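You operate a simulated robot arm through the tools that you are given. There is no shell and no other tool. Be economical: measure what you need, move in short steps, check, and stop when the job is done.

Carry out the task below with a simulated two-armed robot. There is one attempt and no reset: what you move stays moved.

JOB
On the top of the feeder shelf, fold the blue cloth in half.
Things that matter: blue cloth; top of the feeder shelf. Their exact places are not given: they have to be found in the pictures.

Only the result counts: the job must be done as asked and must still hold three seconds after the hand-in. Knocking over, shifting, dropping, spilling or breaking anything else fails it. Flat cloth is picked up by pressing the open fingertips on it (5 to 10 N) and closing them slowly along it; thin cloth reads only 2 to 8 mm in the jaws.

ROBOT AND FRAMES
Two 7-joint arms with two-finger parallel grippers on one trunk, on a base that drives. Base frame: it is fixed to the floor where the robot stands at the start and does not move with it; the origin is under the middle of the robot, x ahead of it, y to its left, z up. Units: m, degrees, N and s.
The left shoulder is at the start at [0.07, 0.163, 1.22], the right one opposite. With the tool pointing down near the work surface each hand reaches from about 0.4 to 0.88 m from the robot's upright axis, wherever it stands, measured 20 degrees to its own side. Places, roughly: top of the feeder shelf [0.7, -0.3, 1]. Payload 3.43 kg a hand.
The TCP of each hand is the grasp point between the finger pads, 0.034 m short of the fingertips. In the tool frame z runs along the fingers and y along their closing line. Largest opening 0.128 m; finger width 0.024, thickness 0.012; the body of the gripper, 0.048 by 0.13 m, starts 0.096 m behind the TCP.
Orientation is that of the tool frame in the base frame, as a unit quaternion [x, y, z, w]. With the fingers straight down and closing along the base's y, the tool's x points along the base's -x, its y along +y and its z along -z.

CONTROLS
- The arms move only by the tool apply_moves. It takes "left_commands", "right_commands" or both (then of equal length, played together; a hand with none holds still); each is a list of rows, each a list of 6 numbers: the shift along the base's x, y, z in m, then the turn, a rotation vector about the base's x, y, z in degrees. In form: [[dx, dy, dz, rx, ry, rz], ...]. A call has 1 to 10 rows; each row shifts and turns the commanded pose from where the row before left it. "left_gripper" and "right_gripper" are, for a hand that has rows, the gripper command, from -1 (shut) to 1 (fully open), values between in proportion, set as the call begins (left out, the last holds). A row lasts 0.2 s, in which the tool goes at most 0.05 m and 8.6 degrees; a call with a longer step from one row to the next is refused whole, and so is a gripper value outside its range. Where a pose cannot be reached the arm comes as near as it can. A force on the tool above 40 N (or 10 N above the force at the start of the call, whichever is more), or a blocked arm, ends the call early, and 0.2 s more pass. The fingers move at their own pace (about 0.153 m/s each) and stop on an object; they squeeze with about 21 N. The grip force told is the motor's: it shows also when the fingers shut on nothing. Time passes only in rows, and 0.2 s behind the last, so rows that do not move let the fingers close. The reply holds the time, the measured pose of the TCP, the force on the tool along the base axes, the opening and the grip force, in the units named above and with some noise, and new pictures: "show" is both (left out), scene, wrist or none (wrist: the cameras of the hands that moved).
- Cameras (640 x 400 px; columns grow to the right, rows downward): "scene" is now at [0.1295, -0.0381, 1.4481]; the picture's right is [-0.42, -0.91, 0.00], its down [-0.53, 0.25, -0.81] and it looks along [0.74, -0.34, -0.58] (base axes); focal length 276 px, centre (320, 200). "left" rides on the left gripper at [0.076, 0.011, -0.16] in its tool frame; the picture's right is [-0.15, 0.99, 0.00], its down [-0.88, -0.13, -0.46] and it looks along [-0.45, -0.07, 0.89] (tool axes); focal length 234 px, centre (320, 200). "right" rides on the right gripper at [0.076, -0.011, -0.16] in its tool frame; the picture's right is [0.15, 0.99, 0.00], its down [-0.88, 0.13, -0.46] and it looks along [-0.45, 0.07, 0.89] (tool axes); focal length 234 px, centre (320, 200).
- move_column(by): slides the trunk up (or, below 0, down) by that many m; the arms and the scene camera ride with it, the base frame stays. It gives what a move gives, with no picture.
- roll_base(legs): drives the robot by 1 to 6 legs, each [ahead, left, turn to the left] in m, m and degrees, along the robot's own axes; the way and the turn of a leg run together, so that a leg with both is an arc; at most 1.5 m and 180 degrees a leg. The arms and the cameras ride along, it lands a little off, and it stops where it bumps. It gives what a move gives, and a new picture of the scene camera.
- aim_head(pan, tilt): turns the head with the scene camera to pan (to the left, within 86 degrees either way) and tilt (down, from -29 to 69), counted from straight ahead of the robot. It gives what a move gives, and a new picture of the scene camera.
- locate(camera, pixels): for up to 12 pixels [column, row] of the newest picture of that camera ("zoom" is the newest enlarged one), the place [x, y, z] in the base frame of the surface seen there, good to about 0.002 m. No time passes.
- zoom(camera, box): a new picture of the part [left, top, right, bottom] of that camera's present view, enlarged. No time passes.
- sign_off(): hands the job in; it is judged then, once.

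Work in short steps. Measure before you move; look again where a grasp or a placing could have gone wrong, and mend it. You have 80 turns and 170 pictures in all, those below and enlarged ones among them. Open the grippers and draw the arms clear of the work before you hand the job in, unless the task says otherwise; then end with one line.

The tools are called after "Emit:" as name(argument=value, ...) on one line, values as JSON. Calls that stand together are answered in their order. apply_moves: Moves the arms, as the interface text tells. Its arguments: {"type":"object","properties":{"left_commands":{"type":"array","items":{"type":"array","items":{"type":"number"}}},"left_gripper":{"type":"number"},"right_commands":{"type":"array","items":{"type":"array","items":{"type":"number"}}},"right_gripper":{"type":"number"},"show":{"type":"string","enum":["both","scene","wrist","none"]}},"required":[]} The other tools are called the same way: move_column (by) slides the trunk up or down; roll_base (legs) drives the base; aim_head (pan, tilt) turns the head that bears the scene camera; locate (camera, pixels) gives the place of the surface under pixels of a picture; zoom (camera, box) takes an enlarged picture of a part of a camera's view; sign_off () hands the job in.

At the start:

```text
t: 0.0
left_eef_pos: [0.613, -0.0107, 1.1933]
left_tcp_rot: [-0.001, 1.0, 0.0, 0.0]
left_force: [0.4, 0.3, -0.2]
left_gripper_width: 0.1281
left_finger_force: 0.0
right_eef_pos: [0.385, -0.4609, 1.1634]
right_tcp_rot: [0.0, 1.0, -0.001, 0.0]
right_force: [0.5, 0.3, 0.5]
right_gripper_width: 0.1278
right_finger_force: 0.0
trunk travel left (down, up): [-0.7, 0.24]
robot x, y, heading: [-0.0017, -0.0033, -0.4]
head pan, tilt: [-24.9, 35.8]
```

scene: 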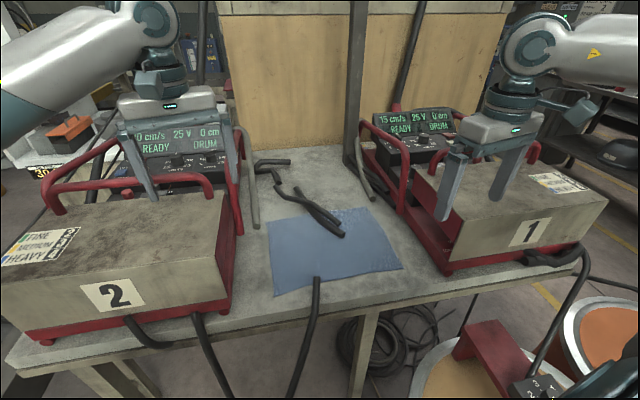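
right: 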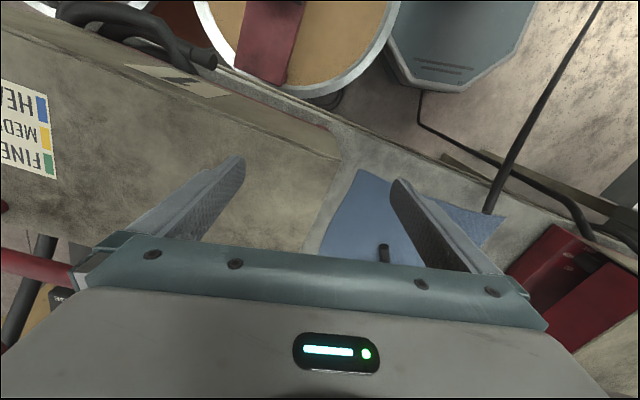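
left: 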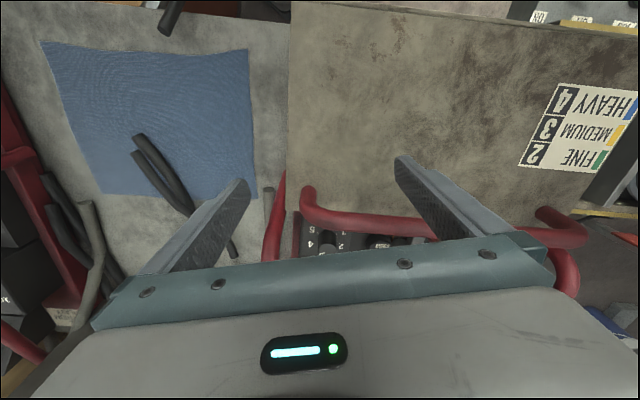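

The blue cloth lies at about (332,250) between the two feeders, with black cable ends over it at (310,210) and (316,285). I zoom in and measure its corners.

Emit:
zoom(camera="scene", box=[230, 140, 430, 310])

Emit:
locate(camera="scene", pixels=[[268, 221], [365, 208], [401, 267], [275, 294], [332, 250], [341, 234], [316, 280], [300, 330], [255, 270], [420, 240], [232, 200], [300, 310]])

```text
2.35 times, centred on (330, 225) of scene
```

zoom: 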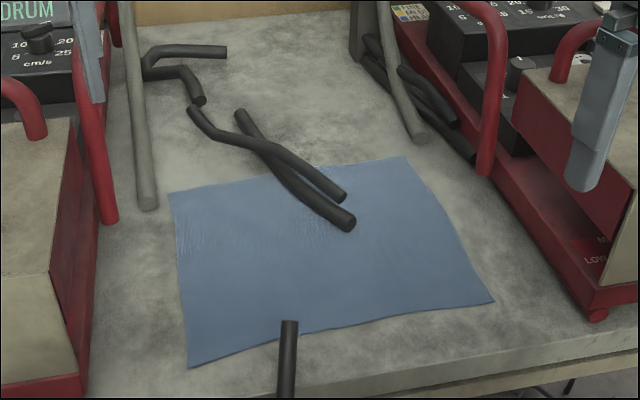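

```text
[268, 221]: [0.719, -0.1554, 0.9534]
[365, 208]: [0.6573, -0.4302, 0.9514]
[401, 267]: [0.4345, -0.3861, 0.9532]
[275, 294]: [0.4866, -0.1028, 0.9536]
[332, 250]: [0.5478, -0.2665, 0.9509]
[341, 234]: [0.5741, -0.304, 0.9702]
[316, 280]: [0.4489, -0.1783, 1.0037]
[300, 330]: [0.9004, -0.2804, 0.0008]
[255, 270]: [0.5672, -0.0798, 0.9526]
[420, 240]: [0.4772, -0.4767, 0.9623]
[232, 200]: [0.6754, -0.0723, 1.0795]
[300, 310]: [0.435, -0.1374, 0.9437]
```

The two tubes lie over the far half of the cloth, so I need their height and that of the near cable. I zoom in from the left wrist and measure along them.

Emit:
zoom(camera="left", box=[20, 20, 280, 270])

Emit:
locate(camera="zoom", pixels=[[240, 80], [262, 130], [245, 110], [285, 80], [320, 95], [355, 115]])

Emit:
locate(camera="scene", pixels=[[336, 233], [325, 220], [312, 207], [335, 222], [320, 209], [307, 197], [293, 190], [283, 175], [280, 188], [260, 175]])

```text
1.60 times, centred on (150, 145) of left
```

zoom: 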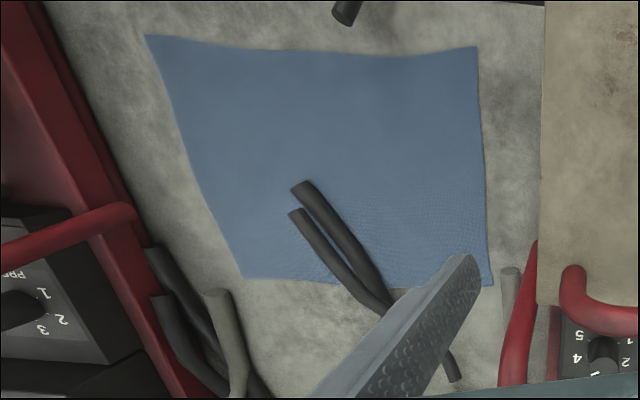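

```text
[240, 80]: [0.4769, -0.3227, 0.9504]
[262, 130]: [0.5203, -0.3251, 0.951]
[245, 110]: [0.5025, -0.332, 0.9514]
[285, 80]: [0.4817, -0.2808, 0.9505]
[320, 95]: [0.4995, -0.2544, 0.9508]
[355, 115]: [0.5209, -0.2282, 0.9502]
```

```text
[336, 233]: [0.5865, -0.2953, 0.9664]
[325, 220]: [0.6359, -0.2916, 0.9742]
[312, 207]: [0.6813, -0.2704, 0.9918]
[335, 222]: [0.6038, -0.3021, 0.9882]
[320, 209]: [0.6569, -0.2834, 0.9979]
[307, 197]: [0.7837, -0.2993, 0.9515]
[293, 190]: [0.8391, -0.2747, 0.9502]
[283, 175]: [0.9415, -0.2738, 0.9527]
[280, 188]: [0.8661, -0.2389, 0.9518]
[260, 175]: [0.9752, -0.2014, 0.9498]
```

I need the tubes' exact heights, so I zoom in tightly on them and on the near cable's tip.

Emit:
zoom(camera="scene", box=[260, 170, 356, 230])

Emit:
locate(camera="zoom", pixels=[[535, 410], [500, 360], [455, 315], [400, 260], [340, 205], [265, 175], [180, 150], [120, 80], [490, 270], [420, 215], [350, 180], [260, 90]])

Emit:
zoom(camera="scene", box=[270, 260, 366, 320])

Emit:
locate(camera="zoom", pixels=[[310, 120], [305, 160], [295, 240], [285, 300], [275, 350], [150, 290], [500, 220], [200, 380], [600, 250]])

```text
6.67 times, centred on (308, 200) of scene
```

zoom: 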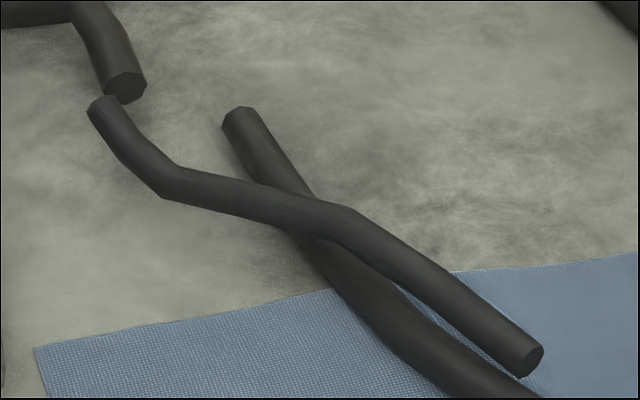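

```text
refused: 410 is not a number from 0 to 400
```

```text
6.67 times, centred on (318, 290) of scene
```

zoom: 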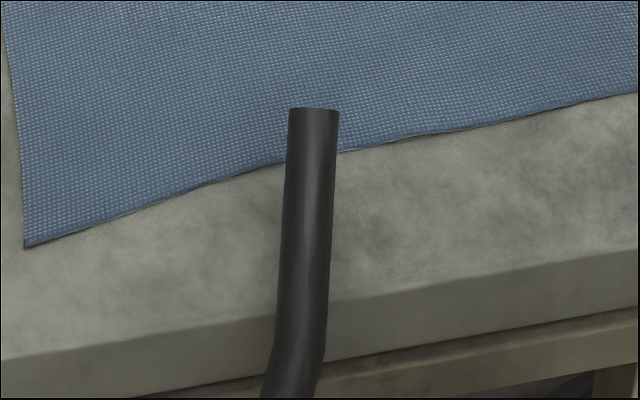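

```text
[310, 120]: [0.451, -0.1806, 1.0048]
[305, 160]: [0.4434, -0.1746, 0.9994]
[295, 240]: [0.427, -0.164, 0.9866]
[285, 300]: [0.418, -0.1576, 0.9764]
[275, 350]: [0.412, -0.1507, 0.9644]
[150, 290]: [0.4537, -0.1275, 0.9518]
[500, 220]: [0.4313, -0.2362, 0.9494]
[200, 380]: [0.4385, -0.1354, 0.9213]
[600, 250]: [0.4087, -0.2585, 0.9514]
```

The two tubes are short separate pieces that cross each other. I measure along them on a fresh zoom.

Emit:
zoom(camera="scene", box=[260, 180, 356, 240])

Emit:
locate(camera="zoom", pixels=[[535, 345], [480, 315], [410, 270], [350, 225], [285, 185], [240, 55], [510, 280], [440, 220], [350, 155], [230, 120], [160, 110], [105, 40]])

```text
6.67 times, centred on (308, 210) of scene
```

zoom: 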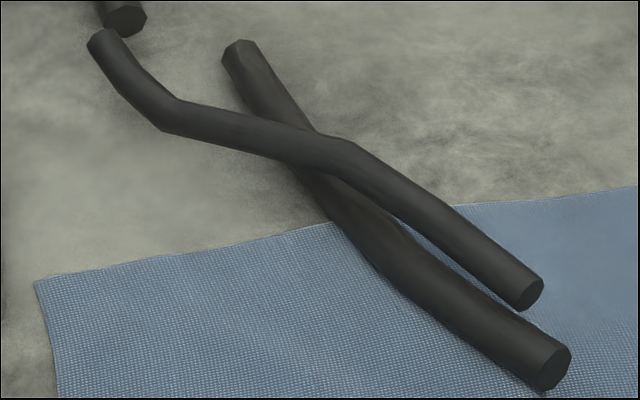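

```text
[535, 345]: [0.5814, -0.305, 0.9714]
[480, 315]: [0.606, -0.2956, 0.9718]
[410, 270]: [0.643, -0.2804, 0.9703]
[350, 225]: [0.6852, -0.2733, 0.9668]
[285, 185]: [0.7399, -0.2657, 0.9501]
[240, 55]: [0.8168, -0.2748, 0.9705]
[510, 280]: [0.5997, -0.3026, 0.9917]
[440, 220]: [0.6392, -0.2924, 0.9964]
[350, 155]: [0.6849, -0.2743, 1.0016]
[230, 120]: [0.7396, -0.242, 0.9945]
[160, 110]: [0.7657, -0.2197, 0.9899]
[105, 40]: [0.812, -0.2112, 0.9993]
```

The upper tube hovers and the lower one touches the far half near its middle, ending at about x=0.577, so both look fixed. My plan is to lift the near edge with both hands, draw the cloth towards me clear of the tubes, and lay the near edge on the far one. First I check the obstacles.

Emit:
locate(camera="scene", pixels=[[575, 310], [450, 380], [232, 210], [228, 300], [232, 320], [442, 275], [605, 200], [440, 190], [237, 165], [415, 130], [350, 290], [460, 285]])

Emit:
aim_head(pan=-25, tilt=60)

```text
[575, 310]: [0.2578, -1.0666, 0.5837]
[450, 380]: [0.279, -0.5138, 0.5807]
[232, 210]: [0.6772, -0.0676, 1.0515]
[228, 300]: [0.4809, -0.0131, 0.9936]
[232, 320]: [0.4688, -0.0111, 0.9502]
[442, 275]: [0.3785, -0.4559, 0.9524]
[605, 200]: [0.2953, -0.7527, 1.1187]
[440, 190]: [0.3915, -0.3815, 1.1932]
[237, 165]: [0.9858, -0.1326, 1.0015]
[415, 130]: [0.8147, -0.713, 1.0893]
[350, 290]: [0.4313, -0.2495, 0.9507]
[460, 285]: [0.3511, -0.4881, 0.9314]
```

```text
t: 0.9
left_eef_pos: [0.6145, -0.0096, 1.1918]
left_tcp_rot: [-0.001, 1.0, -0.001, 0.0]
left_force: [0.5, -0.2, 0.1]
left_gripper_width: 0.1281
left_finger_force: 0.1
right_eef_pos: [0.3854, -0.4619, 1.1627]
right_tcp_rot: [0.0, 1.0, 0.0, 0.001]
right_force: [0.7, -0.2, -0.1]
right_gripper_width: 0.128
right_finger_force: 0.1
trunk travel left (down, up): [-0.7, 0.24]
robot x, y, heading: [0.0013, 0.0035, 0.0]
head pan, tilt: [-25.0, 60.0]
```

scene: 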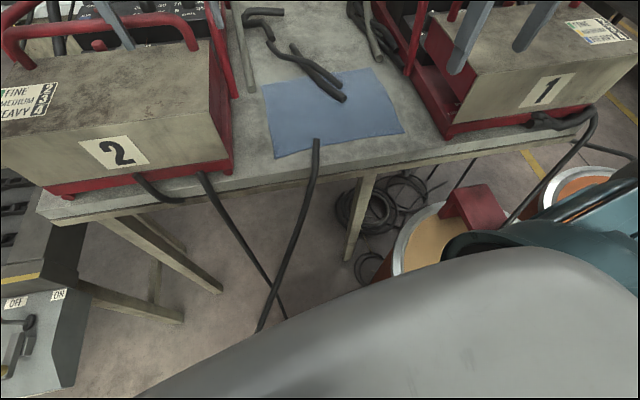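

The base can stay put, since both near corners are in reach and a drum stands close by on the right. I turn both hands so they close across the cloth's near edge, cameras inward, and bring them above the two near corners, starting upward.

Emit:
apply_moves(left_commands=[[0, 0, 0.04, 0, 0, 0], [-0.0125, -0.0135, 0, 0, 0, 8.5], [-0.0125, -0.0135, 0, 0, 0, 8.5], [-0.0125, -0.0135, 0, 0, 0, 8.5], [-0.0125, -0.0135, 0, 0, 0, 8.5], [-0.0125, -0.0135, 0, 0, 0, 8.5], [-0.0125, -0.0135, 0, 0, 0, 8.5], [-0.0125, -0.0135, 0, 0, 0, 8.5], [-0.0125, -0.0135, 0, 0, 0, 8.5], [-0.0125, -0.0135, 0, 0, 0, 8.5]], right_commands=[[0, 0, 0.05, 0, 0, 0], [0.0082, 0.0108, 0, 0, 0, -8.5], [0.0082, 0.0108, 0, 0, 0, -8.5], [0.0082, 0.0108, 0, 0, 0, -8.5], [0.0082, 0.0108, 0, 0, 0, -8.5], [0.0082, 0.0108, 0, 0, 0, -8.5], [0.0082, 0.0108, 0, 0, 0, -8.5], [0.0082, 0.0108, 0, 0, 0, -8.5], [0.0082, 0.0108, 0, 0, 0, -8.5], [0.0082, 0.0108, 0, 0, 0, -8.5]], show="none")

Emit:
aim_head(pan=-25, tilt=48)

```text
t: 3.1
left_eef_pos: [0.5012, -0.1323, 1.2312]
left_tcp_rot: [-0.621, 0.784, 0.0, 0.0]
left_force: [-0.6, 0.1, 0.3]
left_gripper_width: 0.128
left_finger_force: 0.1
right_eef_pos: [0.4623, -0.365, 1.2128]
right_tcp_rot: [0.62, 0.784, -0.001, 0.001]
right_force: [0.0, 0.4, -0.1]
right_gripper_width: 0.1281
right_finger_force: 0.2
trunk travel left (down, up): [-0.7, 0.24]
robot x, y, heading: [0.0014, 0.0015, -0.0]
head pan, tilt: [-25.0, 60.0]
```

```text
t: 3.8
left_eef_pos: [0.501, -0.1313, 1.2316]
left_tcp_rot: [-0.62, 0.785, 0.0, -0.001]
left_force: [-0.5, 0.2, 0.1]
left_gripper_width: 0.1279
left_finger_force: 0.1
right_eef_pos: [0.4598, -0.3658, 1.2133]
right_tcp_rot: [0.619, 0.785, 0.0, 0.0]
right_force: [-0.4, -1.1, -0.3]
right_gripper_width: 0.1281
right_finger_force: 0.1
trunk travel left (down, up): [-0.7, 0.24]
robot x, y, heading: [0.0018, 0.0029, -0.1]
head pan, tilt: [-25.0, 48.0]
```

scene: 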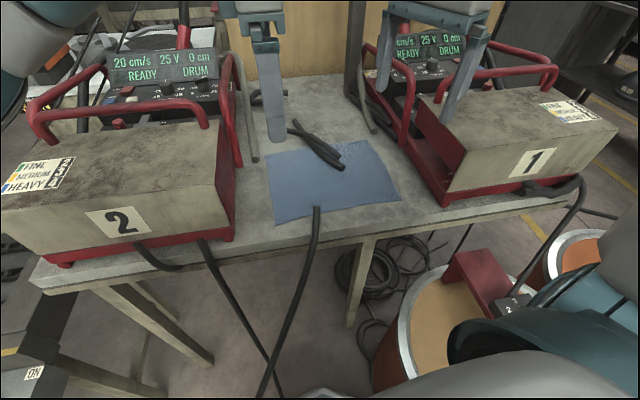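

Both hands hover over their corners. I finish the turn, narrow the fingers to about 0.035 m, shift 1 cm further in from the edge and descend to just above the cloth.

Emit:
apply_moves(left_commands=[[0.005, -0.001, -0.04, 0, 0, 1], [0.005, -0.001, -0.04, 0, 0, 1], [0, 0, -0.04, 0, 0, 1], [0, 0, -0.04, 0, 0, 0], [0, 0, -0.04, 0, 0, 0], [0, 0, 0, 0, 0, 0]], right_commands=[[0.005, -0.001, -0.035, 0, 0, -8], [0.005, -0.001, -0.035, 0, 0, -8], [0, 0, -0.035, 0, 0, -8], [0, 0, -0.035, 0, 0, 0], [0, 0, -0.04, 0, 0, 0], [0, 0, 0, 0, 0, 0]], left_gripper=-0.45, right_gripper=-0.45)

```text
t: 5.2
left_eef_pos: [0.512, -0.1358, 1.0321]
left_tcp_rot: [-0.64, 0.768, 0.0, 0.0]
left_force: [0.2, 0.4, -0.2]
left_gripper_width: 0.0352
left_finger_force: 0.0
right_eef_pos: [0.467, -0.368, 1.0324]
right_tcp_rot: [0.769, 0.639, 0.0, 0.001]
right_force: [0.6, -0.3, -0.2]
right_gripper_width: 0.0352
right_finger_force: 0.0
trunk travel left (down, up): [-0.7, 0.24]
robot x, y, heading: [-0.0029, -0.0026, -0.1]
head pan, tilt: [-25.0, 48.0]
```

scene: 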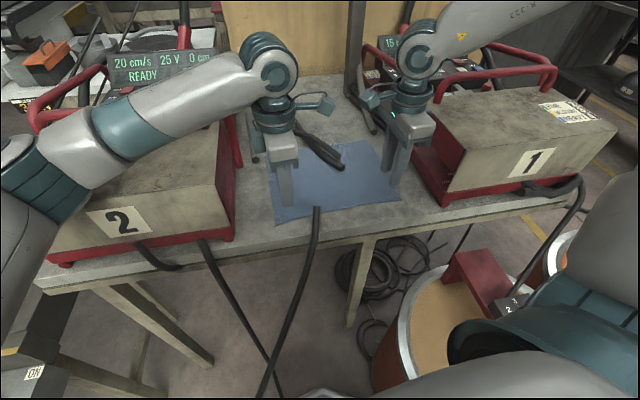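
right: 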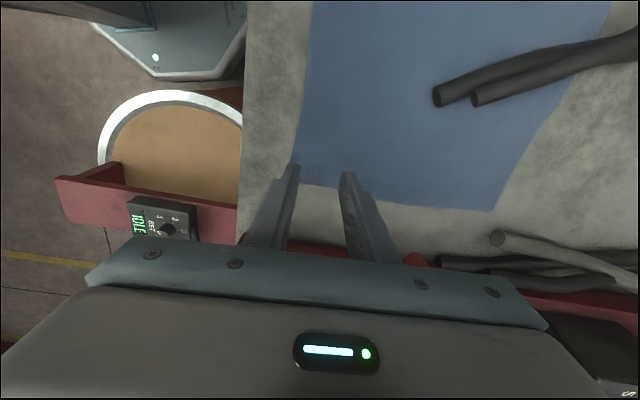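
left: 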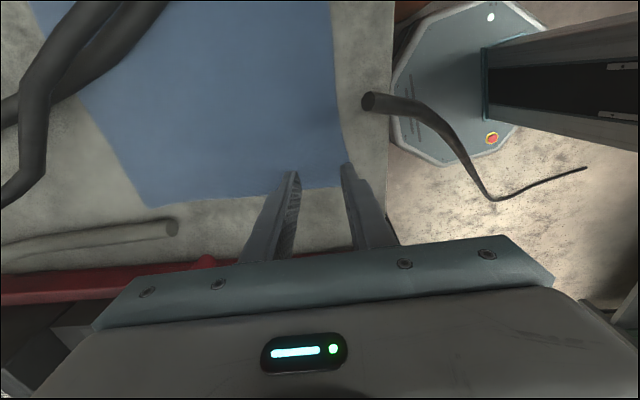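

The fingers look close to the corners, though seen at a slant. I check where the edges really are from the wrist pictures.

Emit:
locate(camera="left", pixels=[[336, 130], [339, 155], [325, 187], [260, 192], [150, 205], [80, 95], [330, 40]])

Emit:
locate(camera="right", pixels=[[300, 110], [298, 150], [315, 184], [400, 195], [493, 209], [607, 5], [307, 60]])

```text
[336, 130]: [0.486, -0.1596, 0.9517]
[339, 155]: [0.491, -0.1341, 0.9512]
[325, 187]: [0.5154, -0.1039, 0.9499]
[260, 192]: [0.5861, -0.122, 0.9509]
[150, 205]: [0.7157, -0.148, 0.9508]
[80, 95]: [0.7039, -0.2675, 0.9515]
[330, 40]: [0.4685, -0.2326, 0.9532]
```

```text
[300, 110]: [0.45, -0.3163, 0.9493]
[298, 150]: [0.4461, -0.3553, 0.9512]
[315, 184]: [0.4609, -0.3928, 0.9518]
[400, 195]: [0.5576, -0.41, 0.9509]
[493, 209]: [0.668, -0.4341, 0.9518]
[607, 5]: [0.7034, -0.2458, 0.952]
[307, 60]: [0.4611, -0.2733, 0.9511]
```

The left centre sits only 24 mm inside the edge, and so does the right. I shift both 8 mm inward and go down to about 3 mm above contact, then creep until the force shows.

Emit:
apply_moves(left_commands=[[0.008, -0.0015, -0.02, 0, 0, 0], [0, 0, -0.022, 0, 0, 0], [0, 0, -0.003, 0, 0, 0], [0, 0, -0.002, 0, 0, 0], [0, 0, 0, 0, 0, 0]], right_commands=[[0.008, -0.0015, -0.02, 0, 0, 0], [0, 0, -0.022, 0, 0, 0], [0, 0, -0.003, 0, 0, 0], [0, 0, -0.002, 0, 0, 0], [0, 0, 0, 0, 0, 0]], show="none")

```text
t: 6.4
left_eef_pos: [0.5087, -0.1342, 0.9937]
left_tcp_rot: [-0.64, 0.768, -0.007, 0.005]
left_force: [-0.8, 0.7, 0.4]
left_gripper_width: 0.035
left_finger_force: 0.1
right_eef_pos: [0.4645, -0.367, 0.9918]
right_tcp_rot: [0.769, 0.639, 0.005, 0.005]
right_force: [-0.1, 0.5, 0.1]
right_gripper_width: 0.0352
right_finger_force: 0.0
trunk travel left (down, up): [-0.7, 0.24]
robot x, y, heading: [-0.002, 0.0012, 0.1]
head pan, tilt: [-25.0, 48.0]
```

Both hands stopped 8–10 mm short of the command without force. I wait one row to see if it is only lag.

Emit:
apply_moves(left_commands=[[0, 0, 0, 0, 0, 0], [0, 0, 0, 0, 0, 0]], right_commands=[[0, 0, 0, 0, 0, 0], [0, 0, 0, 0, 0, 0]], show="none")

```text
t: 7.0
left_eef_pos: [0.5103, -0.1346, 0.9939]
left_tcp_rot: [-0.64, 0.768, -0.007, 0.007]
left_force: [-0.2, 0.1, -0.5]
left_gripper_width: 0.0353
left_finger_force: 0.1
right_eef_pos: [0.4648, -0.3657, 0.9935]
right_tcp_rot: [0.769, 0.639, 0.004, 0.005]
right_force: [-0.1, 0.6, -0.6]
right_gripper_width: 0.0351
right_finger_force: 0.1
trunk travel left (down, up): [-0.7, 0.24]
robot x, y, heading: [0.0003, -0.0004, 0.2]
head pan, tilt: [-25.0, 48.0]
```

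It is a reach limit at this low height, since 1.03 was reached exactly. Lowering the trunk should cure it, so I check how much room the left forearm has above feeder 2.

Emit:
locate(camera="scene", pixels=[[75, 165], [120, 140], [170, 120], [230, 105], [30, 190], [140, 190], [200, 160], [45, 105], [530, 75], [500, 130]])

```text
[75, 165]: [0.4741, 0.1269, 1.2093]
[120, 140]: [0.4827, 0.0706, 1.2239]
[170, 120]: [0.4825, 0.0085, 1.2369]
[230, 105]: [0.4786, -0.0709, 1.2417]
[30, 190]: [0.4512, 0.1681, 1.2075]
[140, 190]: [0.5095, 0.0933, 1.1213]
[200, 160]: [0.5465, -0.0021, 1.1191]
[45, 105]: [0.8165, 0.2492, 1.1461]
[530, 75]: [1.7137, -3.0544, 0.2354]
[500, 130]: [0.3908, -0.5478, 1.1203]
```

The left forearm's underside may be very near the feeder-2 top at z≈1.12, so contact there is possible. I lift both hands at once and look at the forearms.

Emit:
apply_moves(left_commands=[[0, 0, 0.04, 0, 0, 0], [0, 0, 0.04, 0, 0, 0], [0, 0, 0, 0, 0, 0]], right_commands=[[0, 0, 0.04, 0, 0, 0], [0, 0, 0.04, 0, 0, 0], [0, 0, 0, 0, 0, 0]], show="none")

Emit:
aim_head(pan=15, tilt=45)

Emit:
aim_head(pan=-55, tilt=45)

```text
t: 7.8
left_eef_pos: [0.5077, -0.113, 1.0708]
left_tcp_rot: [-0.645, 0.765, -0.008, -0.001]
left_force: [0.2, 0.8, -0.3]
left_gripper_width: 0.0351
left_finger_force: 0.1
right_eef_pos: [0.465, -0.3491, 1.0784]
right_tcp_rot: [0.766, 0.643, 0.001, 0.01]
right_force: [-0.1, 0.4, 0.4]
right_gripper_width: 0.0351
right_finger_force: 0.0
trunk travel left (down, up): [-0.7, 0.24]
robot x, y, heading: [0.0036, -0.0018, 0.2]
head pan, tilt: [-25.0, 48.0]
```

```text
t: 8.9
left_eef_pos: [0.5086, -0.1134, 1.0724]
left_tcp_rot: [-0.645, 0.764, -0.01, 0.002]
left_force: [-0.4, 0.5, 0.2]
left_gripper_width: 0.0352
left_finger_force: 0.0
right_eef_pos: [0.4653, -0.3503, 1.0803]
right_tcp_rot: [0.766, 0.643, 0.002, 0.011]
right_force: [0.7, -0.4, 0.1]
right_gripper_width: 0.0352
right_finger_force: 0.0
trunk travel left (down, up): [-0.7, 0.24]
robot x, y, heading: [-0.0019, 0.0002, 0.5]
head pan, tilt: [15.0, 45.0]
```

scene: 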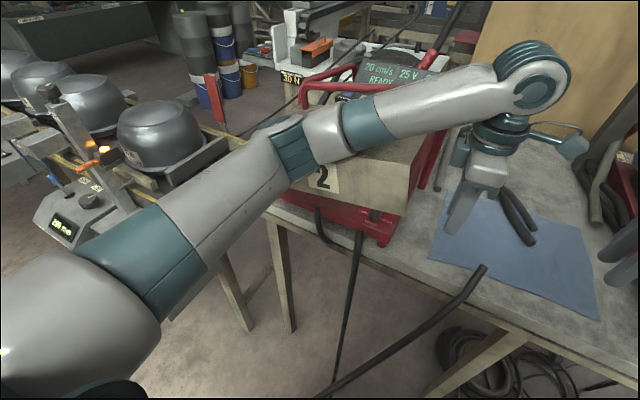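

```text
t: 10.3
left_eef_pos: [0.509, -0.1148, 1.0729]
left_tcp_rot: [-0.645, 0.764, -0.008, 0.001]
left_force: [0.0, 0.1, -0.1]
left_gripper_width: 0.035
left_finger_force: 0.1
right_eef_pos: [0.4658, -0.352, 1.0788]
right_tcp_rot: [0.767, 0.642, 0.002, 0.01]
right_force: [-0.4, 0.4, 0.3]
right_gripper_width: 0.0354
right_finger_force: 0.1
trunk travel left (down, up): [-0.7, 0.24]
robot x, y, heading: [0.005, 0.0019, 0.4]
head pan, tilt: [-55.0, 45.0]
```

scene: 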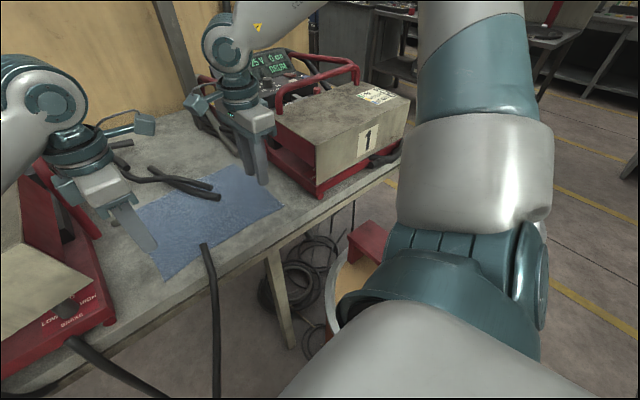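

Both hands now read about 2 cm to +y of the command, which is odd. I return the head to its first aim to compare with the opening picture and see whether anything shifted.

Emit:
aim_head(pan=-24.9, tilt=35.8)

Emit:
locate(camera="scene", pixels=[[232, 320], [442, 275], [232, 210], [365, 208], [401, 267], [275, 294], [268, 221]])

```text
t: 11.2
left_eef_pos: [0.5074, -0.1161, 1.0744]
left_tcp_rot: [-0.645, 0.764, -0.009, 0.001]
left_force: [0.3, 0.3, 0.2]
left_gripper_width: 0.0352
left_finger_force: 0.2
right_eef_pos: [0.4647, -0.3517, 1.0793]
right_tcp_rot: [0.767, 0.642, 0.001, 0.01]
right_force: [-0.1, 0.2, -0.6]
right_gripper_width: 0.0351
right_finger_force: 0.1
trunk travel left (down, up): [-0.7, 0.24]
robot x, y, heading: [0.0024, -0.0011, 0.6]
head pan, tilt: [-24.9, 35.8]
```

scene: 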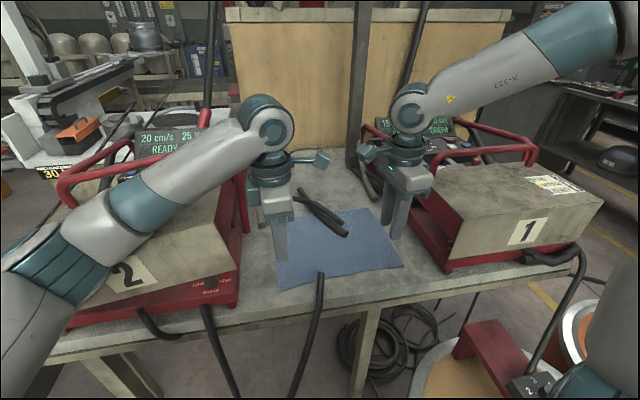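

```text
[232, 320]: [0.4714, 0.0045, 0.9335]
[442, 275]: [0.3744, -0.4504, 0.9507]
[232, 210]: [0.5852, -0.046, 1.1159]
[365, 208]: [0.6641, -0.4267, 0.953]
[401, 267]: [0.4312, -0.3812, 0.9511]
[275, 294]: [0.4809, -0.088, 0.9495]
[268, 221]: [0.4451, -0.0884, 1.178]
```

Feeder 2 looks different: its front label went from (117,295) to about (130,275), while feeder 1 barely changed. I measure its corners to see whether it moved.

Emit:
zoom(camera="scene", box=[0, 120, 320, 320])

Emit:
locate(camera="scene", pixels=[[237, 303], [233, 290], [236, 235], [75, 325], [130, 275], [320, 273], [296, 290], [243, 160], [275, 285], [404, 266], [160, 338]])

```text
2.00 times, centred on (160, 220) of scene
```

zoom: 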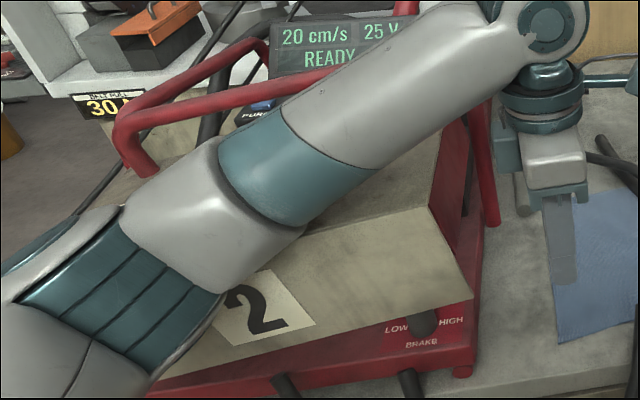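

```text
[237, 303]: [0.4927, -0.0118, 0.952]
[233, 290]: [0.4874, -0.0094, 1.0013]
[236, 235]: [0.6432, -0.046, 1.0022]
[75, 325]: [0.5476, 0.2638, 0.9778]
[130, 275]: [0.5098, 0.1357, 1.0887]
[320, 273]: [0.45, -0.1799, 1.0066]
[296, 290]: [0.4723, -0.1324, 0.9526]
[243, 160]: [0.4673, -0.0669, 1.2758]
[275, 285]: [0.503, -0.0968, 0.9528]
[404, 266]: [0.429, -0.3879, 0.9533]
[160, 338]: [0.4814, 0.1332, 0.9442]
```

Feeder 2 seems tilted or turned, and my left forearm may be touching it. I lift the left arm straight up slowly and look.

Emit:
apply_moves(left_commands=[[0, 0, 0.03, 0, 0, 0], [0, 0, 0.03, 0, 0, 0], [0, 0, 0.03, 0, 0, 0], [0, 0, 0.03, 0, 0, 0], [0, 0, 0.03, 0, 0, 0], [0, 0, 0.03, 0, 0, 0], [0, 0, 0, 0, 0, 0]], show="scene")

```text
t: 12.8
left_eef_pos: [0.519, -0.1388, 1.2454]
left_tcp_rot: [-0.64, 0.768, 0.0, 0.001]
left_force: [0.2, 0.6, -0.2]
left_gripper_width: 0.0353
left_finger_force: 0.0
right_eef_pos: [0.4751, -0.3683, 1.0674]
right_tcp_rot: [0.77, 0.639, 0.0, 0.0]
right_force: [-0.2, -0.2, 0.0]
right_gripper_width: 0.0353
right_finger_force: 0.1
trunk travel left (down, up): [-0.7, 0.24]
robot x, y, heading: [-0.0004, 0.0025, -0.1]
head pan, tilt: [-24.9, 35.8]
```

scene: 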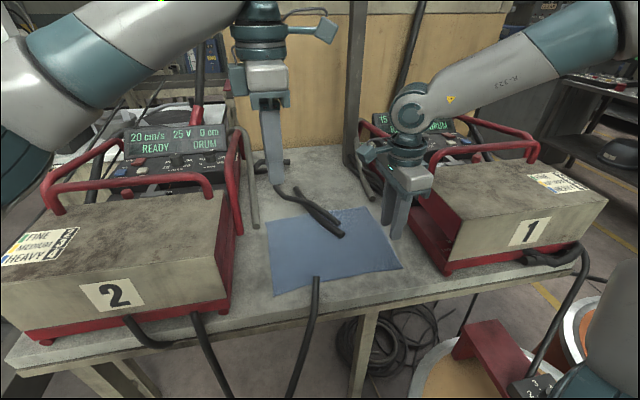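

Good: with the arm lifted, the picture matches the opening one, so feeder 2 did not move and only the robot had been pushed aside by its forearm. I raise the trunk by 0.22 m so that the elbows ride higher.

Emit:
move_column(by=0.22)

Emit:
apply_moves(left_commands=[[0, 0, -0.045, 0, 0, 0], [0, 0, -0.045, 0, 0, 0], [0, 0, -0.045, 0, 0, 0], [0, 0, -0.045, 0, 0, 0], [0, 0, -0.045, 0, 0, 0], [0, 0, -0.045, 0, 0, 0], [0, 0, 0, 0, 0, 0]], right_commands=[[0, 0, -0.02, 0, 0, 0], [0, 0, -0.02, 0, 0, 0], [0, 0, -0.02, 0, 0, 0], [0, 0, -0.02, 0, 0, 0], [0, 0, -0.02, 0, 0, 0], [0, 0, 0, 0, 0, 0], [0, 0, 0, 0, 0, 0]], show="scene")

```text
t: 15.2
left_eef_pos: [0.521, -0.1365, 1.4652]
left_tcp_rot: [-0.64, 0.768, 0.0, 0.0]
left_force: [0.3, -0.1, 0.5]
left_gripper_width: 0.0353
left_finger_force: 0.1
right_eef_pos: [0.4785, -0.3679, 1.2863]
right_tcp_rot: [0.769, 0.639, -0.001, 0.0]
right_force: [-0.4, -0.5, -0.9]
right_gripper_width: 0.0351
right_finger_force: 0.0
trunk travel left (down, up): [-0.92, 0.02]
robot x, y, heading: [-0.0004, -0.0018, -0.1]
head pan, tilt: [-24.9, 35.8]
```

```text
t: 16.8
left_eef_pos: [0.5212, -0.1375, 1.1946]
left_tcp_rot: [-0.64, 0.769, 0.001, 0.0]
left_force: [0.2, 0.7, 0.7]
left_gripper_width: 0.0352
left_finger_force: 0.1
right_eef_pos: [0.4742, -0.3693, 1.1873]
right_tcp_rot: [0.769, 0.639, -0.001, 0.0]
right_force: [-0.1, -0.5, 0.1]
right_gripper_width: 0.0349
right_finger_force: 0.0
trunk travel left (down, up): [-0.92, 0.02]
robot x, y, heading: [-0.0003, -0.0005, -0.3]
head pan, tilt: [-24.9, 35.8]
```

scene: 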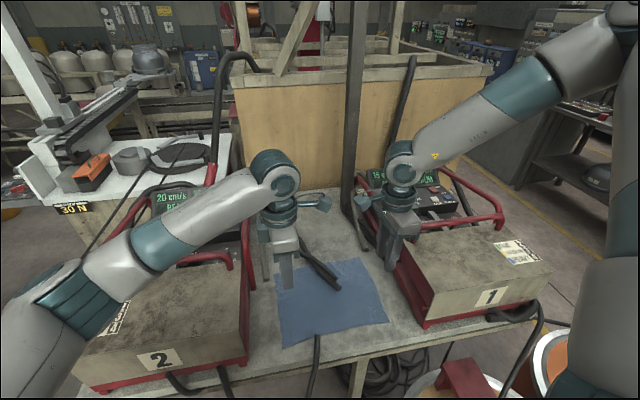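

The left elbow still hangs low at about (60,300). I measure the forearm now to predict the clearance over the feeder when the hand is at table height.

Emit:
locate(camera="scene", pixels=[[40, 300], [80, 290], [120, 270], [160, 240], [210, 210], [250, 190], [150, 290], [215, 290], [480, 120], [405, 165], [550, 70]])

Emit:
aim_head(pan=20, tilt=45)

```text
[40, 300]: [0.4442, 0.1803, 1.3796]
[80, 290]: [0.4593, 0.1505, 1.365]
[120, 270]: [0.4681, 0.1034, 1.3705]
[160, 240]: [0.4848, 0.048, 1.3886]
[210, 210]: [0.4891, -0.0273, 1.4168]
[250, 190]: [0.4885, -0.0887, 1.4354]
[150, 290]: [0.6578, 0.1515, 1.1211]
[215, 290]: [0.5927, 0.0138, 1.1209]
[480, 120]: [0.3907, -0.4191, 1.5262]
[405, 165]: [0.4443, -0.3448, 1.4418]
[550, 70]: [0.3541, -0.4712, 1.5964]
```

```text
t: 17.9
left_eef_pos: [0.5221, -0.1367, 1.1957]
left_tcp_rot: [-0.64, 0.768, 0.0, 0.0]
left_force: [0.5, 0.3, 0.6]
left_gripper_width: 0.0352
left_finger_force: 0.1
right_eef_pos: [0.4745, -0.369, 1.1855]
right_tcp_rot: [0.769, 0.639, 0.0, 0.0]
right_force: [0.1, -0.1, -0.5]
right_gripper_width: 0.0351
right_finger_force: 0.1
trunk travel left (down, up): [-0.92, 0.02]
robot x, y, heading: [0.004, 0.0033, -0.1]
head pan, tilt: [20.0, 45.0]
```

scene: 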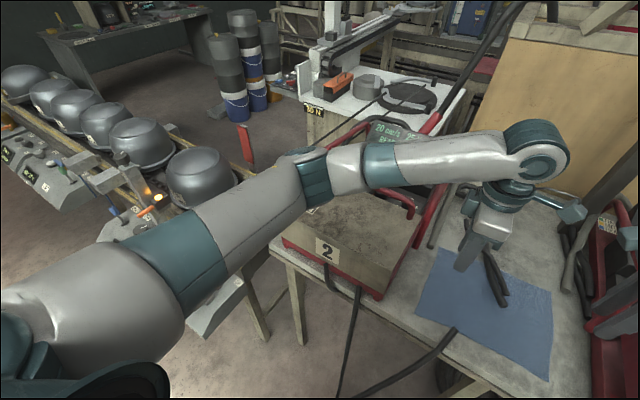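

The left elbow sits over feeder 2 because the robot stands too close and sideways. Backing off and turning right would bring the arms straight in through the gap, so I check the floor around the base first.

Emit:
aim_head(pan=-80, tilt=55)

Emit:
aim_head(pan=80, tilt=55)

```text
t: 19.7
left_eef_pos: [0.5222, -0.1372, 1.1953]
left_tcp_rot: [-0.64, 0.768, 0.0, 0.0]
left_force: [-0.3, 0.0, 0.3]
left_gripper_width: 0.0352
left_finger_force: 0.0
right_eef_pos: [0.4748, -0.3702, 1.1861]
right_tcp_rot: [0.769, 0.639, -0.001, 0.0]
right_force: [-0.5, 0.1, 0.5]
right_gripper_width: 0.0353
right_finger_force: 0.1
trunk travel left (down, up): [-0.92, 0.02]
robot x, y, heading: [0.0035, 0.0016, 0.0]
head pan, tilt: [-80.0, 55.0]
```

scene: 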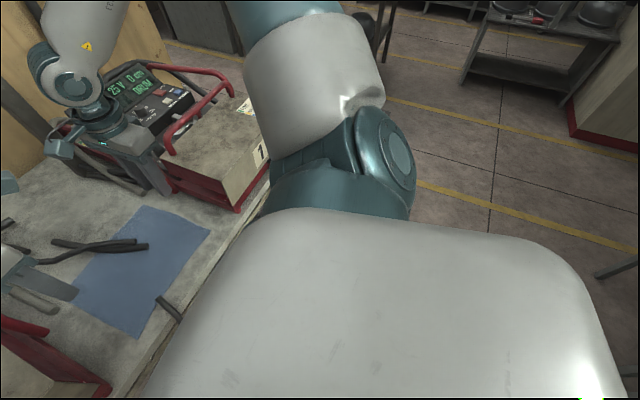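

```text
t: 22.1
left_eef_pos: [0.5226, -0.1375, 1.1951]
left_tcp_rot: [-0.64, 0.769, 0.0, 0.0]
left_force: [-1.3, 0.1, 0.9]
left_gripper_width: 0.0352
left_finger_force: 0.0
right_eef_pos: [0.4756, -0.3699, 1.1872]
right_tcp_rot: [0.769, 0.64, 0.001, 0.0]
right_force: [0.6, 0.5, 0.1]
right_gripper_width: 0.0353
right_finger_force: 0.1
trunk travel left (down, up): [-0.92, 0.02]
robot x, y, heading: [-0.0012, -0.0021, 0.2]
head pan, tilt: [80.0, 55.0]
```

scene: 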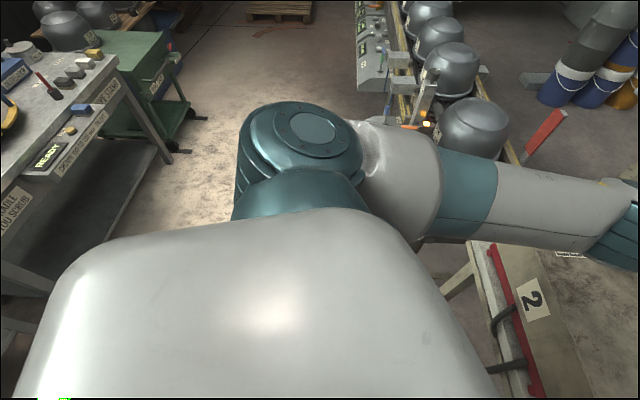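

There is a bench behind on the left, at the left side of this picture. I measure how far it stands.

Emit:
locate(camera="scene", pixels=[[15, 215], [60, 160], [120, 80], [100, 235], [20, 320], [210, 250], [175, 150]])

```text
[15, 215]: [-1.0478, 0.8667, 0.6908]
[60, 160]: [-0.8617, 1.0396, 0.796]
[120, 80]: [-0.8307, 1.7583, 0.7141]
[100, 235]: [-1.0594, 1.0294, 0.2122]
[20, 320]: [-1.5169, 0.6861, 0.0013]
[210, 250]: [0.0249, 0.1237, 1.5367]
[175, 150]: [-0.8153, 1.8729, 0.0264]
```

The bench front is at x≈-0.85, so there is room to back off. I raise the hands a little, back 0.14 m and then turn 22° right.

Emit:
apply_moves(left_commands=[[0, 0, 0.05, 0, 0, 0], [0, 0, 0.05, 0, 0, 0], [0, 0, 0, 0, 0, 0]], right_commands=[[0, 0, 0.05, 0, 0, 0], [0, 0, 0.05, 0, 0, 0], [0, 0, 0, 0, 0, 0]], show="none")

Emit:
aim_head(pan=-8, tilt=45)

Emit:
roll_base(legs=[[-0.14, 0, 0], [0, 0, -22]])

```text
t: 22.9
left_eef_pos: [0.5239, -0.1385, 1.2937]
left_tcp_rot: [-0.64, 0.768, 0.001, 0.001]
left_force: [0.4, -0.1, -0.9]
left_gripper_width: 0.0352
left_finger_force: 0.1
right_eef_pos: [0.475, -0.367, 1.2833]
right_tcp_rot: [0.769, 0.64, -0.001, -0.001]
right_force: [-0.5, 0.4, 0.0]
right_gripper_width: 0.0354
right_finger_force: 0.0
trunk travel left (down, up): [-0.92, 0.02]
robot x, y, heading: [0.0023, 0.002, 0.0]
head pan, tilt: [80.0, 55.0]
```

```text
t: 24.5
left_eef_pos: [0.5228, -0.1378, 1.2936]
left_tcp_rot: [-0.64, 0.769, -0.001, 0.0]
left_force: [1.1, 0.1, 0.0]
left_gripper_width: 0.0352
left_finger_force: 0.0
right_eef_pos: [0.4728, -0.3675, 1.2838]
right_tcp_rot: [0.768, 0.64, -0.001, 0.0]
right_force: [-1.1, -0.1, 0.1]
right_gripper_width: 0.0353
right_finger_force: 0.1
trunk travel left (down, up): [-0.92, 0.02]
robot x, y, heading: [0.0011, 0.0012, 0.0]
head pan, tilt: [-8.0, 45.0]
```

scene: 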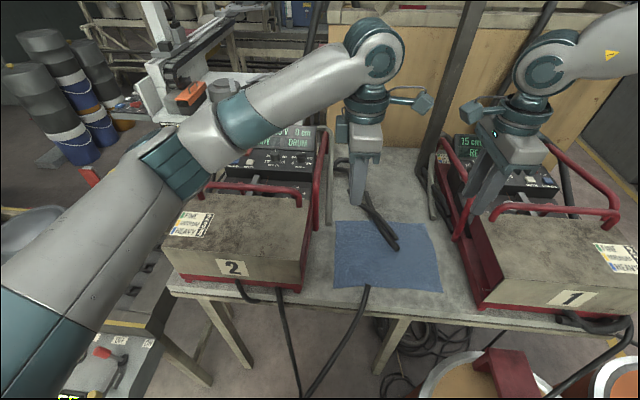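

```text
t: 27.1
left_eef_pos: [0.2912, -0.3272, 1.2937]
left_tcp_rot: [-0.477, 0.879, 0.0, -0.001]
left_force: [0.4, -0.4, -0.7]
left_gripper_width: 0.0351
left_finger_force: 0.0
right_eef_pos: [0.1567, -0.5198, 1.2846]
right_tcp_rot: [0.879, 0.476, -0.001, 0.001]
right_force: [0.0, 0.1, 0.2]
right_gripper_width: 0.0352
right_finger_force: 0.1
trunk travel left (down, up): [-0.92, 0.02]
robot x, y, heading: [-0.1406, 0.0018, -22.7]
head pan, tilt: [-8.0, 45.0]
```

scene: 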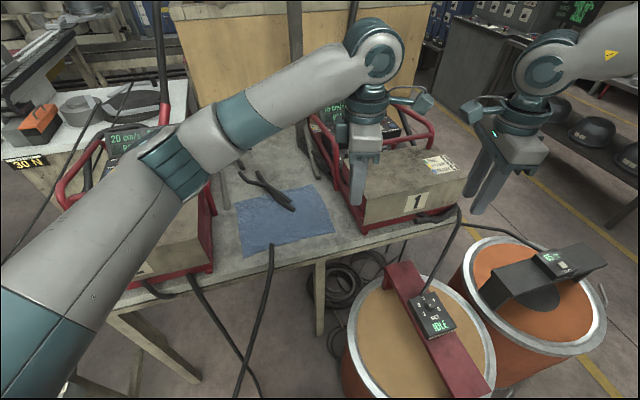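

The turn went well: heading -22.7°. I bring both hands high over the corner grasp points again and restore their yaw.

Emit:
apply_moves(left_commands=[[0.0228, 0.019, 0, 0, 0, 2.27], [0.0228, 0.019, 0, 0, 0, 2.27], [0.0228, 0.019, 0, 0, 0, 2.27], [0.0228, 0.019, 0, 0, 0, 2.27], [0.0228, 0.019, 0, 0, 0, 2.27], [0.0228, 0.019, 0, 0, 0, 2.27], [0.0228, 0.019, 0, 0, 0, 2.27], [0.0228, 0.019, 0, 0, 0, 2.27], [0.0228, 0.019, 0, 0, 0, 2.27], [0.0228, 0.019, 0, 0, 0, 2.27]], right_commands=[[0.0318, 0.015, 0, 0, 0, 2.27], [0.0318, 0.015, 0, 0, 0, 2.27], [0.0318, 0.015, 0, 0, 0, 2.27], [0.0318, 0.015, 0, 0, 0, 2.27], [0.0318, 0.015, 0, 0, 0, 2.27], [0.0318, 0.015, 0, 0, 0, 2.27], [0.0318, 0.015, 0, 0, 0, 2.27], [0.0318, 0.015, 0, 0, 0, 2.27], [0.0318, 0.015, 0, 0, 0, 2.27], [0.0318, 0.015, 0, 0, 0, 2.27]], show="scene")

```text
t: 29.3
left_eef_pos: [0.5209, -0.1396, 1.2923]
left_tcp_rot: [-0.641, 0.767, 0.002, -0.001]
left_force: [0.5, -0.3, -0.6]
left_gripper_width: 0.0354
left_finger_force: 0.0
right_eef_pos: [0.3738, -0.4209, 1.3028]
right_tcp_rot: [0.768, 0.641, 0.001, 0.0]
right_force: [-0.4, -0.1, 0.8]
right_gripper_width: 0.0352
right_finger_force: 0.0
right hand out of reach, approached as far as the arm can: row 7, 8, 9, 10
trunk travel left (down, up): [-0.92, 0.02]
robot x, y, heading: [-0.1383, -0.0029, -22.7]
head pan, tilt: [-8.0, 45.0]
```

scene: 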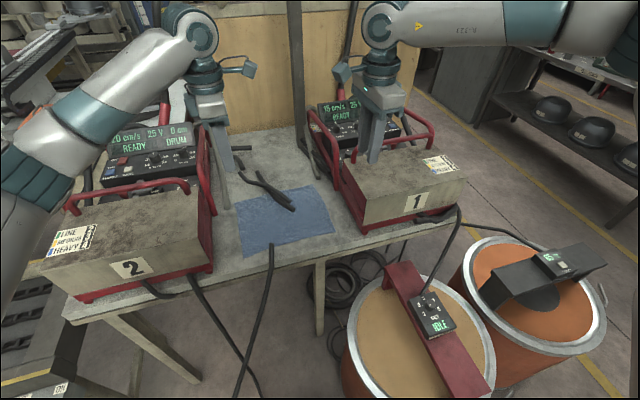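

The right hand stopped short and the left forearm still passes over feeder 2. I measure both arms' elbows to understand the configurations.

Emit:
locate(camera="scene", pixels=[[30, 150], [60, 130], [110, 90], [160, 55], [190, 35], [15, 210], [500, 15], [550, 20], [610, 20], [440, 25], [380, 25]])

Emit:
aim_head(pan=25, tilt=25)

Emit:
aim_head(pan=-40, tilt=25)

```text
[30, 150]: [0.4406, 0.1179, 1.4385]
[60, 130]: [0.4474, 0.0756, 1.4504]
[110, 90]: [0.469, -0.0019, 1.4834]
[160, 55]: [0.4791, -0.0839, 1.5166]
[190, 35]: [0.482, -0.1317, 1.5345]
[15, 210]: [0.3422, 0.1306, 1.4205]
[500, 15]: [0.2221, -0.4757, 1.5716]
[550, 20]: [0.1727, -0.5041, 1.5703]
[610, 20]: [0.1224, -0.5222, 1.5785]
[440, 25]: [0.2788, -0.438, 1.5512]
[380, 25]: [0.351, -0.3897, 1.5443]
```

```text
t: 30.2
left_eef_pos: [0.5194, -0.1413, 1.2936]
left_tcp_rot: [-0.641, 0.768, 0.0, 0.001]
left_force: [-0.2, 0.4, 0.2]
left_gripper_width: 0.0353
left_finger_force: 0.1
right_eef_pos: [0.3727, -0.4225, 1.3011]
right_tcp_rot: [0.768, 0.64, 0.002, 0.0]
right_force: [0.3, -0.4, 0.6]
right_gripper_width: 0.0353
right_finger_force: 0.1
trunk travel left (down, up): [-0.92, 0.02]
robot x, y, heading: [-0.137, -0.0009, -22.7]
head pan, tilt: [25.0, 25.0]
```

scene: 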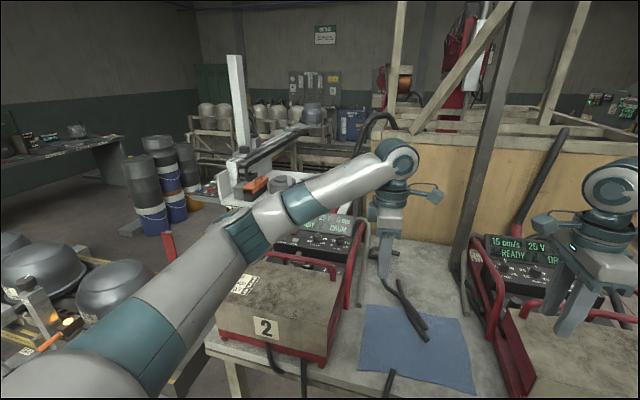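

```text
t: 31.6
left_eef_pos: [0.5194, -0.1411, 1.2924]
left_tcp_rot: [-0.64, 0.768, 0.0, 0.0]
left_force: [-0.3, 0.8, 0.4]
left_gripper_width: 0.0352
left_finger_force: 0.2
right_eef_pos: [0.3739, -0.4229, 1.3014]
right_tcp_rot: [0.768, 0.64, 0.001, 0.001]
right_force: [0.0, 0.4, 0.3]
right_gripper_width: 0.0348
right_finger_force: 0.2
trunk travel left (down, up): [-0.92, 0.02]
robot x, y, heading: [-0.1407, -0.0026, -22.7]
head pan, tilt: [-40.0, 25.0]
```

scene: 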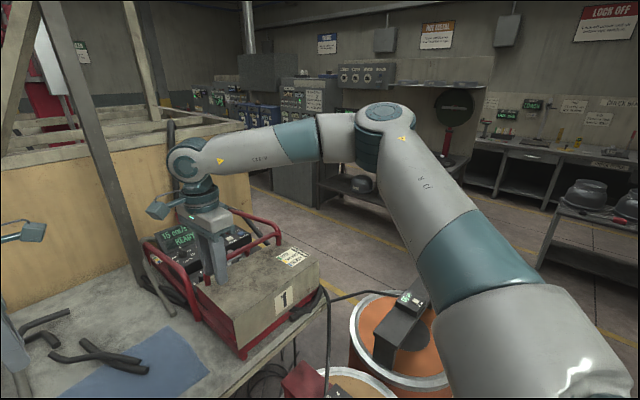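

Both arms are in an awkward elbow-out posture because of the sideways yaw. There is room to close along the cloth's near edge instead, so I turn the left hand -90° and the right +90° back to a natural wrist yaw.

Emit:
apply_moves(left_commands=[[0, 0, 0, 0, 0, -8.5], [0, 0, 0, 0, 0, -8.5], [0, 0, 0, 0, 0, -8.5], [0, 0, 0, 0, 0, -8.5], [0, 0, 0, 0, 0, -8.5], [0, 0, 0, 0, 0, -8.5], [0, 0, 0, 0, 0, -8.5], [0, 0, 0, 0, 0, -8.5], [0, 0, 0, 0, 0, -8.5], [0, 0, 0, 0, 0, -8.5]], right_commands=[[0, 0, 0, 0, 0, 8.5], [0, 0, 0, 0, 0, 8.5], [0, 0, 0, 0, 0, 8.5], [0, 0, 0, 0, 0, 8.5], [0, 0, 0, 0, 0, 8.5], [0, 0, 0, 0, 0, 8.5], [0, 0, 0, 0, 0, 8.5], [0, 0, 0, 0, 0, 8.5], [0, 0, 0, 0, 0, 8.5], [0, 0, 0, 0, 0, 8.5]], show="none")

Emit:
aim_head(pan=5, tilt=42)

```text
t: 33.8
left_eef_pos: [0.5181, -0.137, 1.2938]
left_tcp_rot: [0.047, 0.999, 0.0, 0.001]
left_force: [-0.5, 0.4, 0.0]
left_gripper_width: 0.0354
left_finger_force: 0.0
right_eef_pos: [0.3702, -0.4239, 1.3004]
right_tcp_rot: [0.132, 0.991, 0.0, 0.0]
right_force: [0.5, -0.4, -0.3]
right_gripper_width: 0.0354
right_finger_force: 0.1
trunk travel left (down, up): [-0.92, 0.02]
robot x, y, heading: [-0.1386, 0.0, -22.7]
head pan, tilt: [-40.0, 25.0]
```

```text
t: 34.9
left_eef_pos: [0.5179, -0.1382, 1.2928]
left_tcp_rot: [0.047, 0.999, 0.0, 0.0]
left_force: [-0.3, 0.9, -0.3]
left_gripper_width: 0.0353
left_finger_force: 0.0
right_eef_pos: [0.3708, -0.4249, 1.3002]
right_tcp_rot: [0.134, 0.991, 0.0, 0.0]
right_force: [0.2, -0.2, -0.5]
right_gripper_width: 0.0353
right_finger_force: 0.1
trunk travel left (down, up): [-0.92, 0.02]
robot x, y, heading: [-0.1391, 0.0021, -22.5]
head pan, tilt: [5.0, 42.0]
```

scene: 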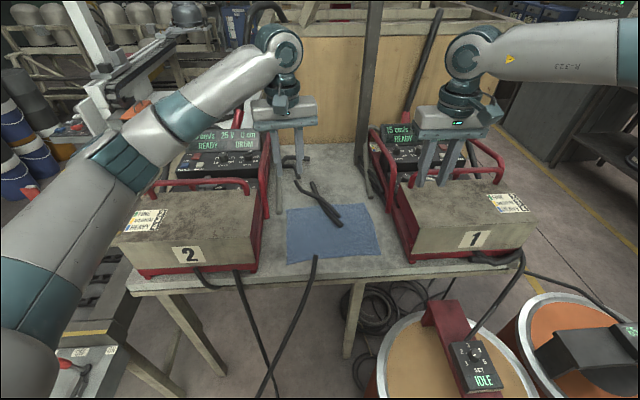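

I bring the right hand over its corner and both hands down to about z=1.12, squaring their yaw to the edge, then measure the forearm clearance over feeder 2 before going lower.

Emit:
apply_moves(left_commands=[[0, 0, -0.03, 0, 0, -1], [0, 0, -0.03, 0, 0, -1], [0, 0, -0.03, 0, 0, -1], [0, 0, -0.03, 0, 0, -1], [0, 0, -0.03, 0, 0, -1], [0, 0, -0.02, 0, 0, 0], [0, 0, 0, 0, 0, 0]], right_commands=[[0.0175, 0.009, 0, 0, 0, 1], [0.0175, 0.009, 0, 0, 0, 1], [0.0175, 0.009, -0.02, 0, 0, 1], [0.0175, 0.009, -0.04, 0, 0, 1], [0.0175, 0.009, -0.04, 0, 0, 1], [0.0175, 0.009, -0.04, 0, 0, 0], [0, 0, -0.04, 0, 0, 0]], show="scene")

```text
t: 36.5
left_eef_pos: [0.5171, -0.1373, 1.1254]
left_tcp_rot: [0.09, 0.996, 0.0, 0.0]
left_force: [-0.4, -0.2, 0.0]
left_gripper_width: 0.0355
left_finger_force: 0.0
right_eef_pos: [0.3322, -0.4423, 1.1659]
right_tcp_rot: [0.091, 0.996, 0.002, 0.001]
right_force: [0.2, -0.6, -0.3]
right_gripper_width: 0.0353
right_finger_force: 0.0
right hand out of reach, approached as far as the arm can: row 1, 2, 3, 4, 5, 6, 7
trunk travel left (down, up): [-0.92, 0.02]
robot x, y, heading: [-0.1372, 0.0029, -22.5]
head pan, tilt: [5.0, 42.0]
```

scene: 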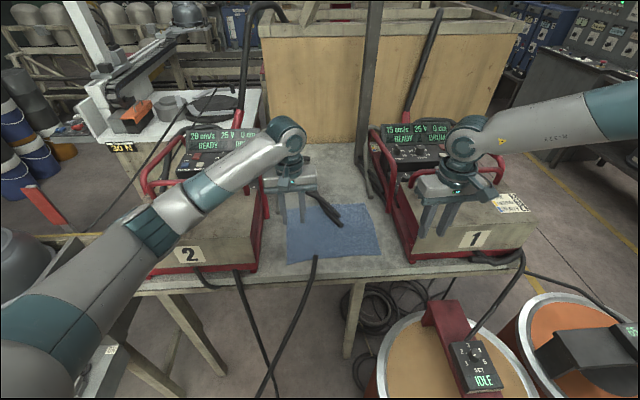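

The right arm is short of reach, probably because the trunk is high relative to the table. The left forearm now passes by the feeder's front corner; I measure it before lowering the trunk again.

Emit:
locate(camera="scene", pixels=[[145, 235], [180, 210], [210, 190], [250, 160], [285, 140], [90, 290], [30, 340], [240, 200], [600, 110], [545, 130], [470, 150]])

```text
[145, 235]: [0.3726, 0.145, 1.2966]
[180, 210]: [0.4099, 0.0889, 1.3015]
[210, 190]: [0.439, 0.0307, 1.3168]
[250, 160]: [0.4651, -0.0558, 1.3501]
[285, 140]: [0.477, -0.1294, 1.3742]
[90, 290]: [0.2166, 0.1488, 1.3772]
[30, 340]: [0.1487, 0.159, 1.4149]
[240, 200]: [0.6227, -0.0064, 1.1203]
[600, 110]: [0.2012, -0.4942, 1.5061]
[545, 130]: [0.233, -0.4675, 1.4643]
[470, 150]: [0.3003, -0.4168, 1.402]
```

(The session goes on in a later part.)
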